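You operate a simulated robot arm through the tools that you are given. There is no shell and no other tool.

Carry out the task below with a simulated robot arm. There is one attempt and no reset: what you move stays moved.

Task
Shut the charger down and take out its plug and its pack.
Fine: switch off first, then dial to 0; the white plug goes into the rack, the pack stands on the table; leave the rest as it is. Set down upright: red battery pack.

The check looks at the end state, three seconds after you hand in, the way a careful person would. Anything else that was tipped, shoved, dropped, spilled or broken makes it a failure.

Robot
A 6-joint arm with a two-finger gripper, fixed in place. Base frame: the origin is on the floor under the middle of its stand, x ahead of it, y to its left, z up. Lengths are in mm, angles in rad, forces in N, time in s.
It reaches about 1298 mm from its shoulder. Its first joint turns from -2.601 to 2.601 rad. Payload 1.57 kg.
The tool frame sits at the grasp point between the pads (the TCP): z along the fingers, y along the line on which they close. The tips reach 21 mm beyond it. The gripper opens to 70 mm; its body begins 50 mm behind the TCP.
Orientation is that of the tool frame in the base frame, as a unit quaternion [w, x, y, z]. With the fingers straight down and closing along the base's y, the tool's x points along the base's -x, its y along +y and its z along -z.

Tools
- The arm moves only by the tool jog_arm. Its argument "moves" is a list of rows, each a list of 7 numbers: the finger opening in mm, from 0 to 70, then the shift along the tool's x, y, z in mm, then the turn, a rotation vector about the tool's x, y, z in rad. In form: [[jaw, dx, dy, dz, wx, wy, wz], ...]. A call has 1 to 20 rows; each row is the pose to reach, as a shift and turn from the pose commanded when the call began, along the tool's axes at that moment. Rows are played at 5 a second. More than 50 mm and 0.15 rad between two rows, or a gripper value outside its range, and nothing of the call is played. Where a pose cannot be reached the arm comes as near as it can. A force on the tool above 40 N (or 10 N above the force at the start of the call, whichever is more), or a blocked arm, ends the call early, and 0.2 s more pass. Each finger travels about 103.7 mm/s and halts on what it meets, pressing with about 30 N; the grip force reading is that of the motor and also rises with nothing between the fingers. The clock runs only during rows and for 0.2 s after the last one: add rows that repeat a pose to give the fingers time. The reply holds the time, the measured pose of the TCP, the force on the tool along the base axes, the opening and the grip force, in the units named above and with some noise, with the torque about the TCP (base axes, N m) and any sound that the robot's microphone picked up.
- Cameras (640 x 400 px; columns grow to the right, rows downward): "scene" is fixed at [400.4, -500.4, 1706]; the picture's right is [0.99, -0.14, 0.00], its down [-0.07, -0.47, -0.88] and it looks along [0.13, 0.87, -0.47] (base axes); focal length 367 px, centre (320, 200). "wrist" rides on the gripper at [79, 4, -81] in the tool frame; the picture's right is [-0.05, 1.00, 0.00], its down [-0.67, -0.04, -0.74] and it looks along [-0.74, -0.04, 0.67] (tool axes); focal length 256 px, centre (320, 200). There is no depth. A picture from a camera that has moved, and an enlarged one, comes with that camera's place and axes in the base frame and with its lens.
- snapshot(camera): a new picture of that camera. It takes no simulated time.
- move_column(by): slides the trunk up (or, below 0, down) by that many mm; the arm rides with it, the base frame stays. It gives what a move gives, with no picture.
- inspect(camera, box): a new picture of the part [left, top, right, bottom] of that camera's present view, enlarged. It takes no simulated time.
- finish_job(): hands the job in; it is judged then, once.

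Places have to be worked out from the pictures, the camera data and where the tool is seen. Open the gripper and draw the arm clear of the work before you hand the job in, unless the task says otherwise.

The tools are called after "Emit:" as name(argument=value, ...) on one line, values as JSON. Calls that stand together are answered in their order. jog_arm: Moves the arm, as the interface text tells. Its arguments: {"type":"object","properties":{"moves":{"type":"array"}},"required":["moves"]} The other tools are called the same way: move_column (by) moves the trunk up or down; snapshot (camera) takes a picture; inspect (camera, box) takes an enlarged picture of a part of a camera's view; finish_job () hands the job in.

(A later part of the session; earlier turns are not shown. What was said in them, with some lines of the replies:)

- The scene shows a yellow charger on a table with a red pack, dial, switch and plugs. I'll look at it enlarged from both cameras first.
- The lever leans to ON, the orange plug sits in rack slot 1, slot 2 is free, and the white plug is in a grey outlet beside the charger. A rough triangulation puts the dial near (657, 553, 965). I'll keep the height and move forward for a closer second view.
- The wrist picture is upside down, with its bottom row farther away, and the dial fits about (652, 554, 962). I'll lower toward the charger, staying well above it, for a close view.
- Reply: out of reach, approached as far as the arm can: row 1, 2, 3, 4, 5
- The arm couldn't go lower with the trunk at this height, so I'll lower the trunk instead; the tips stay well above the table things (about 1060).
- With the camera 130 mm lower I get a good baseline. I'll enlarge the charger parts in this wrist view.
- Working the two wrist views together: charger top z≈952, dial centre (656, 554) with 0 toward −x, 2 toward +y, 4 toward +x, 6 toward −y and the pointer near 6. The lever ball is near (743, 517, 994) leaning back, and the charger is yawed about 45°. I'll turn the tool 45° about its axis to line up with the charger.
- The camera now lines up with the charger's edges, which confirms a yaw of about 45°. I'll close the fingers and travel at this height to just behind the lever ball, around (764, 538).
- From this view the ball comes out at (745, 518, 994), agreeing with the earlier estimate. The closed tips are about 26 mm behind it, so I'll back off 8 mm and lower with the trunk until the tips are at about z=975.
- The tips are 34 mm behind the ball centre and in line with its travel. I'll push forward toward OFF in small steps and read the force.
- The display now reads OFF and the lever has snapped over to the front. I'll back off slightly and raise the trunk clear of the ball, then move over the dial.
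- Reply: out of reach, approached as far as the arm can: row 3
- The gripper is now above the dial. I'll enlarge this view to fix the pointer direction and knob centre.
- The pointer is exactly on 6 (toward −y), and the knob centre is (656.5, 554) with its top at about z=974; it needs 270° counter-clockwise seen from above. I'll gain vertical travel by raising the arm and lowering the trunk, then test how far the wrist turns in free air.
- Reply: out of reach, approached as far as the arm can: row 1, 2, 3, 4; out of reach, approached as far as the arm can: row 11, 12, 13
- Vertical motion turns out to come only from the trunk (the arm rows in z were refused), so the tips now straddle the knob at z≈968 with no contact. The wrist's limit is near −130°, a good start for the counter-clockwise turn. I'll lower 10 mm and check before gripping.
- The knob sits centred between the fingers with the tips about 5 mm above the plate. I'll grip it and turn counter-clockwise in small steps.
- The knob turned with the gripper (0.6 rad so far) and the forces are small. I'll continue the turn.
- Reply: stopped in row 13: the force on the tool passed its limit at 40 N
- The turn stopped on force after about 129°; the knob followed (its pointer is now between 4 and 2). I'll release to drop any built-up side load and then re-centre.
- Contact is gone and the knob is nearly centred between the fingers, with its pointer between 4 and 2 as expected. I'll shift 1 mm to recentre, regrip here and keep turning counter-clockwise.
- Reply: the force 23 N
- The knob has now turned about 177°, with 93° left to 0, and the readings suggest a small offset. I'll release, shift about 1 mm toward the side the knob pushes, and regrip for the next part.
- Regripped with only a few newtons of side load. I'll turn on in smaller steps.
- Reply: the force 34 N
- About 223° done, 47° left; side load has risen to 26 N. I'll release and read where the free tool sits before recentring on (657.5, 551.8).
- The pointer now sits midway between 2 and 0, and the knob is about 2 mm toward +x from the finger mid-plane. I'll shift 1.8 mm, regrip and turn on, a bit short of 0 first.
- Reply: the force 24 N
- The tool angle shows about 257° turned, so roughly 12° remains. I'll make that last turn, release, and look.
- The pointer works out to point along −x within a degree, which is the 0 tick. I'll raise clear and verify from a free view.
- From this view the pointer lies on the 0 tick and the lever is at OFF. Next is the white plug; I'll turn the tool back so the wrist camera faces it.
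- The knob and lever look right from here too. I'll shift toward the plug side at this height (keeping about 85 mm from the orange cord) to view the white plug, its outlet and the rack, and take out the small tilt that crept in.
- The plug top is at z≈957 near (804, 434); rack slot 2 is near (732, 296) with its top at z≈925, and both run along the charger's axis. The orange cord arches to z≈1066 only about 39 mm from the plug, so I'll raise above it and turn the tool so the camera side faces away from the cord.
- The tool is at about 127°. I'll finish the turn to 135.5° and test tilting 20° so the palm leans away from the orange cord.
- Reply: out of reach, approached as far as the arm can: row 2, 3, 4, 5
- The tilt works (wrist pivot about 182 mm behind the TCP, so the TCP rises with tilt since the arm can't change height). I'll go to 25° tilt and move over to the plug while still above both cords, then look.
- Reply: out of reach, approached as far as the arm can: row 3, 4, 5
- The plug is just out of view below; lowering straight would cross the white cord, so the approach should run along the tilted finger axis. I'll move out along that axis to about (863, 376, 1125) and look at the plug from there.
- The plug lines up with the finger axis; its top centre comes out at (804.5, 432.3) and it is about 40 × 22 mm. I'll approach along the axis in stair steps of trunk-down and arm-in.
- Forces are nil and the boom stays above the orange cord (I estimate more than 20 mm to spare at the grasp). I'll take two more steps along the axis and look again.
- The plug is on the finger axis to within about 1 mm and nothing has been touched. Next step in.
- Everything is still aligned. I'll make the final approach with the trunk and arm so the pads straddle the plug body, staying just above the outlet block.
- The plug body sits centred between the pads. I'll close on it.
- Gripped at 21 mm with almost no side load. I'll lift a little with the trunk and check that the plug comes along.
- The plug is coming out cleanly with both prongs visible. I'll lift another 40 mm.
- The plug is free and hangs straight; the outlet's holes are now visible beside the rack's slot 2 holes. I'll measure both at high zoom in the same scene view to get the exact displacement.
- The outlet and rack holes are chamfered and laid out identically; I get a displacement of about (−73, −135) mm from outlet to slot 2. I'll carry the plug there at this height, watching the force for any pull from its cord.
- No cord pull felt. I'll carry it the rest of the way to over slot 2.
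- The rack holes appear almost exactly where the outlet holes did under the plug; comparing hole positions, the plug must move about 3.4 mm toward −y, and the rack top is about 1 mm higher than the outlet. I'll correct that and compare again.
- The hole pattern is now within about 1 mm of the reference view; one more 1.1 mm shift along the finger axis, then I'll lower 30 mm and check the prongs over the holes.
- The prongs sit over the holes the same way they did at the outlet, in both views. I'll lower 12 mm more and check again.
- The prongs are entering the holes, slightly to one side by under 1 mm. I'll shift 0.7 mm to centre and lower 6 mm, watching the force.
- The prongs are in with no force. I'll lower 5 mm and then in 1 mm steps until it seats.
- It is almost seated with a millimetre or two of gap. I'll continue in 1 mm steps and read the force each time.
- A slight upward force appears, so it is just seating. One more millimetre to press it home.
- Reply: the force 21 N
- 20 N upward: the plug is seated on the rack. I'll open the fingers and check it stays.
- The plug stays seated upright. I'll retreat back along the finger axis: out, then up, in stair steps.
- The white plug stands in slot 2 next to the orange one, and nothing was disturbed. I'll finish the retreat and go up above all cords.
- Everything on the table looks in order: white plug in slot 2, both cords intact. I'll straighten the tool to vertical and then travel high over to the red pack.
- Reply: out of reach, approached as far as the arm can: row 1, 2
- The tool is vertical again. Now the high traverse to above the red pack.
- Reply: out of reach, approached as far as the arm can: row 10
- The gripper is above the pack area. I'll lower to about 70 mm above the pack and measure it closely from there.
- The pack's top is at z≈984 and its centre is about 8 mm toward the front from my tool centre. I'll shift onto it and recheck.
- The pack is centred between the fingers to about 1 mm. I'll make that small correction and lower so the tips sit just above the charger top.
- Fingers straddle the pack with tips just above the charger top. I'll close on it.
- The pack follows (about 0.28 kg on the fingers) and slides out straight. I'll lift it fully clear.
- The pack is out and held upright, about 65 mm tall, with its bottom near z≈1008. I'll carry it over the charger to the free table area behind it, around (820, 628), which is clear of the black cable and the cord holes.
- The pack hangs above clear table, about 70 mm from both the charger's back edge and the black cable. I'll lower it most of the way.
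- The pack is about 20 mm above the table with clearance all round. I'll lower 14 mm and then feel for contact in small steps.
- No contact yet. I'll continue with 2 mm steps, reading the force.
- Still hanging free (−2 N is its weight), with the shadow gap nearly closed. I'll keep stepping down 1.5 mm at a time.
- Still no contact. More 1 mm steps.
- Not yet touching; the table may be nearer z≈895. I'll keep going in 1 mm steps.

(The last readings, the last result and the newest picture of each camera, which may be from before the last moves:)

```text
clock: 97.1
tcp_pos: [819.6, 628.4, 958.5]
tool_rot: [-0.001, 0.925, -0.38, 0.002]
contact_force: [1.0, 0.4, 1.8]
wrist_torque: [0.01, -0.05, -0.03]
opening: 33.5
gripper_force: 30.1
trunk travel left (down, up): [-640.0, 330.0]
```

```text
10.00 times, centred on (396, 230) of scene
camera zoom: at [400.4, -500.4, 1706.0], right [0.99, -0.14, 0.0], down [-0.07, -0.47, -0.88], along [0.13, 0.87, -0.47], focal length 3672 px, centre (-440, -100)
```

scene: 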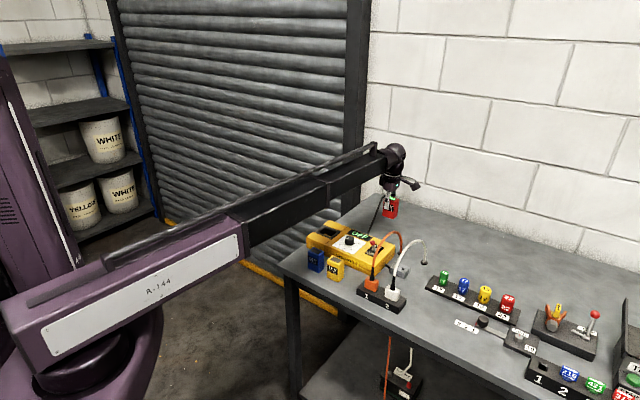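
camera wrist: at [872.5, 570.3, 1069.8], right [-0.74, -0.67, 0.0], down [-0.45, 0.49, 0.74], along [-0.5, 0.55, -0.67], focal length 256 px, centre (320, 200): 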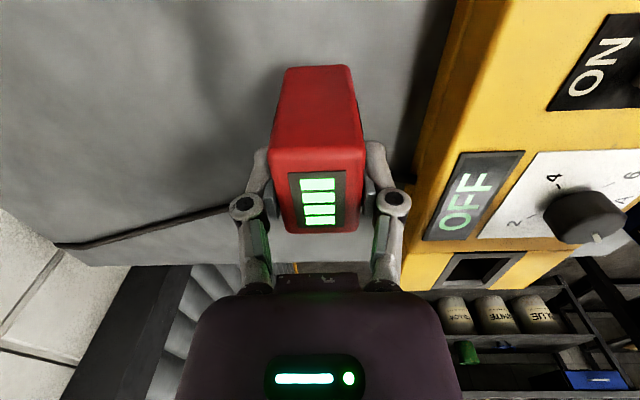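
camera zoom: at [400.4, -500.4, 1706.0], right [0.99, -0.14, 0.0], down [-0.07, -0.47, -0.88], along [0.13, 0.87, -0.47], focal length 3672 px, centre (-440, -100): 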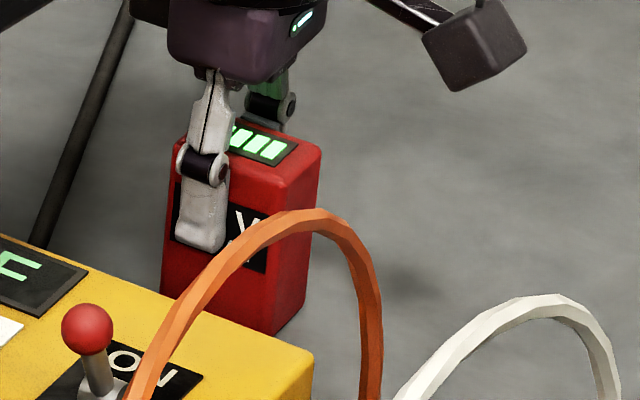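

The force flipped from −2.6 to +1.8 N: the pack is standing on the table. I'll open the fingers and check.

Emit:
jog_arm(moves=[[38, 0, 0, 0, 0, 0, 0], [45, 0, 0, 0, 0, 0, 0], [60, 0, 0, 0, 0, 0, 0], [60, 0, 0, 0, 0, 0, 0]])

Emit:
snapshot(camera="wrist")

Emit:
inspect(camera="scene", box=[364, 210, 428, 250])

```text
clock: 98.1
tcp_pos: [819.1, 626.5, 958.1]
tool_rot: [0.0, 0.925, -0.379, 0.002]
contact_force: [0.3, -0.6, 0.6]
wrist_torque: [0.03, 0.02, 0.04]
opening: 60.0
gripper_force: 0.0
trunk travel left (down, up): [-640.0, 330.0]
```

```text
taken
camera wrist: at [872.4, 570.3, 1039.9], right [-0.74, -0.67, 0.0], down [-0.45, 0.49, 0.74], along [-0.5, 0.55, -0.67], focal length 256 px, centre (320, 200)
```

wrist: 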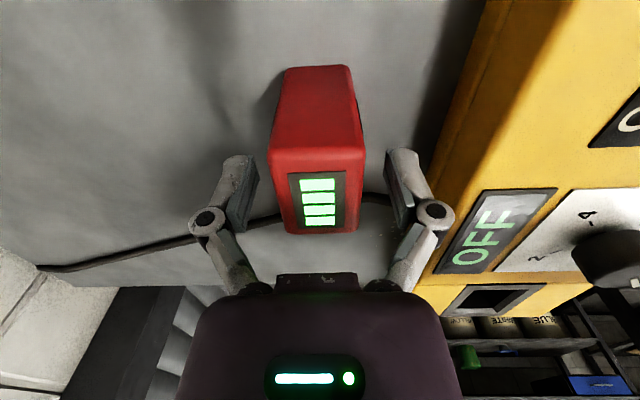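

```text
10.00 times, centred on (396, 230) of scene
camera zoom: at [400.4, -500.4, 1706.0], right [0.99, -0.14, 0.0], down [-0.07, -0.47, -0.88], along [0.13, 0.87, -0.47], focal length 3672 px, centre (-440, -100)
```

zoom: 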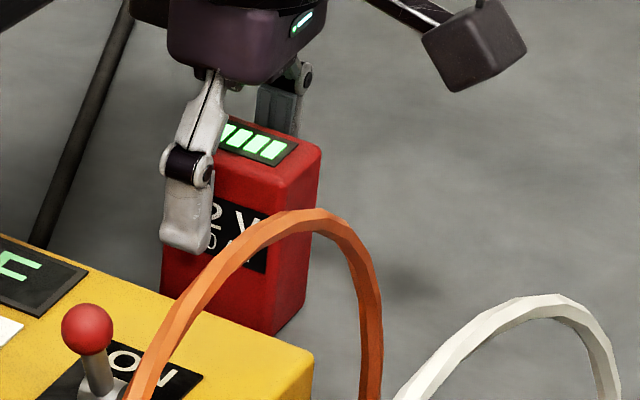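

The pack stands upright and did not move. I'll raise the trunk clear and look at the whole setup.

Emit:
move_column(by=60)

Emit:
move_column(by=140)

Emit:
snapshot(camera="wrist")

Emit:
inspect(camera="scene", box=[290, 180, 450, 320])

```text
clock: 99.1
tcp_pos: [821.1, 627.6, 1019.3]
tool_rot: [0.0, 0.925, -0.38, 0.002]
contact_force: [0.0, -0.7, -0.9]
wrist_torque: [0.01, -0.02, -0.02]
opening: 59.8
gripper_force: 0.1
trunk travel left (down, up): [-700.0, 270.0]
```

```text
clock: 100.8
tcp_pos: [819.8, 627.1, 1157.8]
tool_rot: [-0.001, 0.925, -0.38, 0.002]
contact_force: [0.1, -0.4, -0.1]
wrist_torque: [0.05, -0.02, -0.01]
opening: 60.0
gripper_force: 0.1
trunk travel left (down, up): [-840.0, 130.0]
```

```text
taken
camera wrist: at [872.5, 570.4, 1239.8], right [-0.74, -0.67, 0.0], down [-0.45, 0.49, 0.74], along [-0.5, 0.55, -0.67], focal length 256 px, centre (320, 200)
```

wrist: 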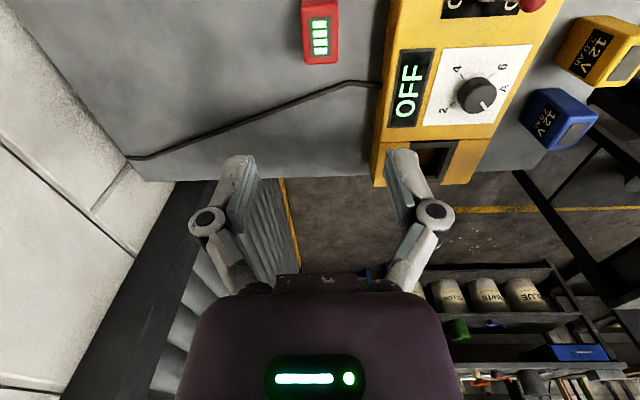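

```text
2.86 times, centred on (370, 250) of scene
camera zoom: at [400.4, -500.4, 1706.0], right [0.99, -0.14, 0.0], down [-0.07, -0.47, -0.88], along [0.13, 0.87, -0.47], focal length 1049 px, centre (177, 57)
```

zoom: 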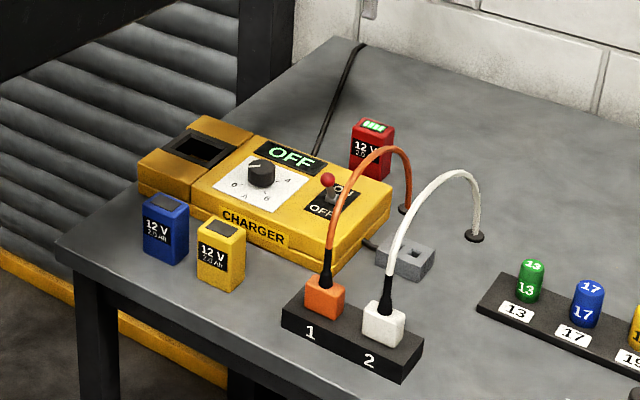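

Everything looks as wanted: display OFF, dial at 0, white plug in slot 2, red pack standing on the table, bay empty. I'll verify details in close-ups while moving the arm back toward its start, clear of the work.

Emit:
move_column(by=50)

Emit:
jog_arm(moves=[[60, -20.7, 35.9, 0, 0, 0, 0], [60, -41.4, 71.9, 0, 0, 0, 0], [60, -62.1, 107.8, 0, 0, 0, 0], [60, -82.8, 143.8, 0, 0, 0, 0], [60, -103.5, 179.7, 0, 0, 0, 0], [60, -124.2, 215.6, 0, 0, 0, 0], [60, -144.9, 251.6, 0, 0, 0, 0], [60, -165.6, 287.5, 0, 0, 0, 0], [60, -186.3, 323.5, 0, 0, 0, 0], [60, -207, 359.4, 0, 0, 0, 0], [60, -207, 359.4, 0, 0, 0, 0]])

Emit:
inspect(camera="scene", box=[325, 220, 405, 270])

Emit:
inspect(camera="scene", box=[355, 260, 435, 310])

Emit:
snapshot(camera="scene")

```text
clock: 101.7
tcp_pos: [819.8, 626.8, 1208.1]
tool_rot: [0.0, 0.925, -0.38, 0.002]
contact_force: [0.3, 0.5, -0.3]
wrist_torque: [0.0, 0.05, -0.02]
opening: 59.9
gripper_force: 0.1
trunk travel left (down, up): [-890.0, 80.0]
```

```text
clock: 104.1
tcp_pos: [419.2, 518.5, 1208.3]
tool_rot: [0.0, 0.925, -0.38, 0.002]
contact_force: [-0.7, -0.7, 0.2]
wrist_torque: [-0.01, 0.0, 0.02]
opening: 60.2
gripper_force: 0.0
out of reach, approached as far as the arm can: row 10, 11
trunk travel left (down, up): [-890.0, 80.0]
```

```text
8.00 times, centred on (365, 245) of scene
camera zoom: at [400.4, -500.4, 1706.0], right [0.99, -0.14, 0.0], down [-0.07, -0.47, -0.88], along [0.13, 0.87, -0.47], focal length 2937 px, centre (-40, -160)
```

zoom: 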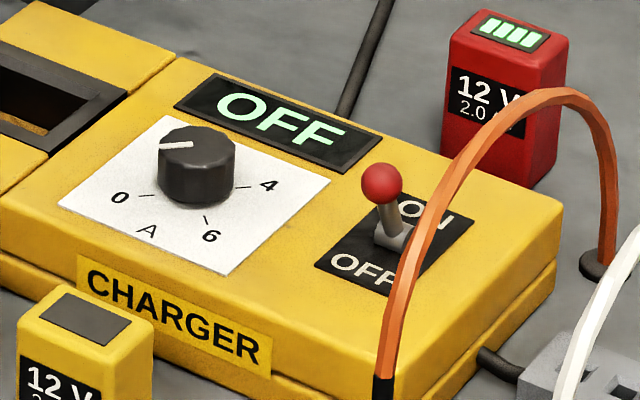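

```text
8.00 times, centred on (395, 285) of scene
camera zoom: at [400.4, -500.4, 1706.0], right [0.99, -0.14, 0.0], down [-0.07, -0.47, -0.88], along [0.13, 0.87, -0.47], focal length 2937 px, centre (-280, -480)
```

zoom: 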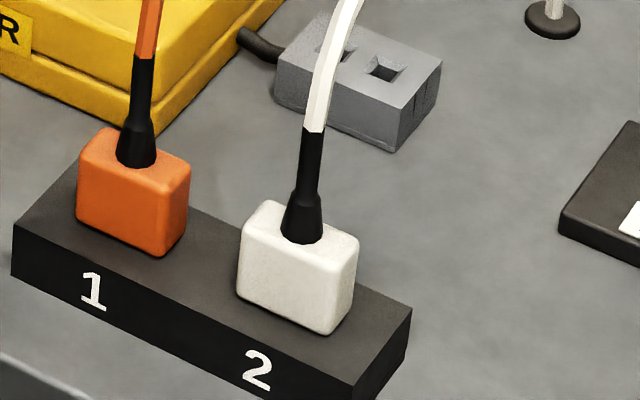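

```text
taken
```

scene: 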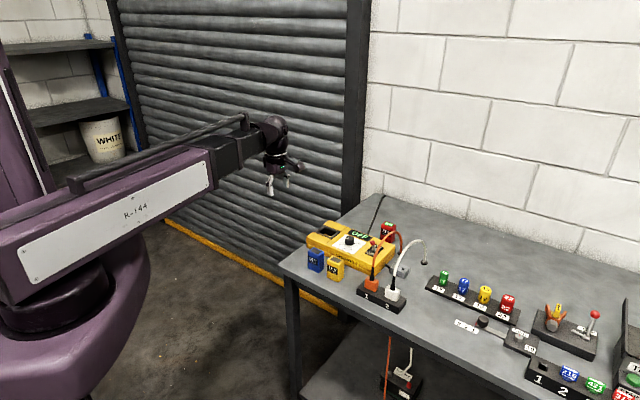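

The pointer is parallel to the 0 tick, the lever is at OFF, the plug is fully seated in slot 2, and the pack is upright on the table. The arm is clear with its gripper open, so I'm handing the job in.

Emit:
finish_job()

```text
The job is handed in.
```

The charger is shut down, with its plug and pack taken out. I handed the job in but haven't seen the result of the check. The last pictures show:

- **Switch:** I pushed the lever to OFF first, and the display reads OFF.
- **Dial:** after that I turned it from 6 back to 0, and the pointer lines up with the 0 tick.
- **White plug:** it is fully seated in rack slot 2, beside the orange plug.
- **Red pack:** it is out of the charger and standing upright on the table behind it.

The orange plug, the blue and yellow packs, both cords and the rest of the table look unchanged. The gripper is open and the arm is back near where it started, clear of the table.
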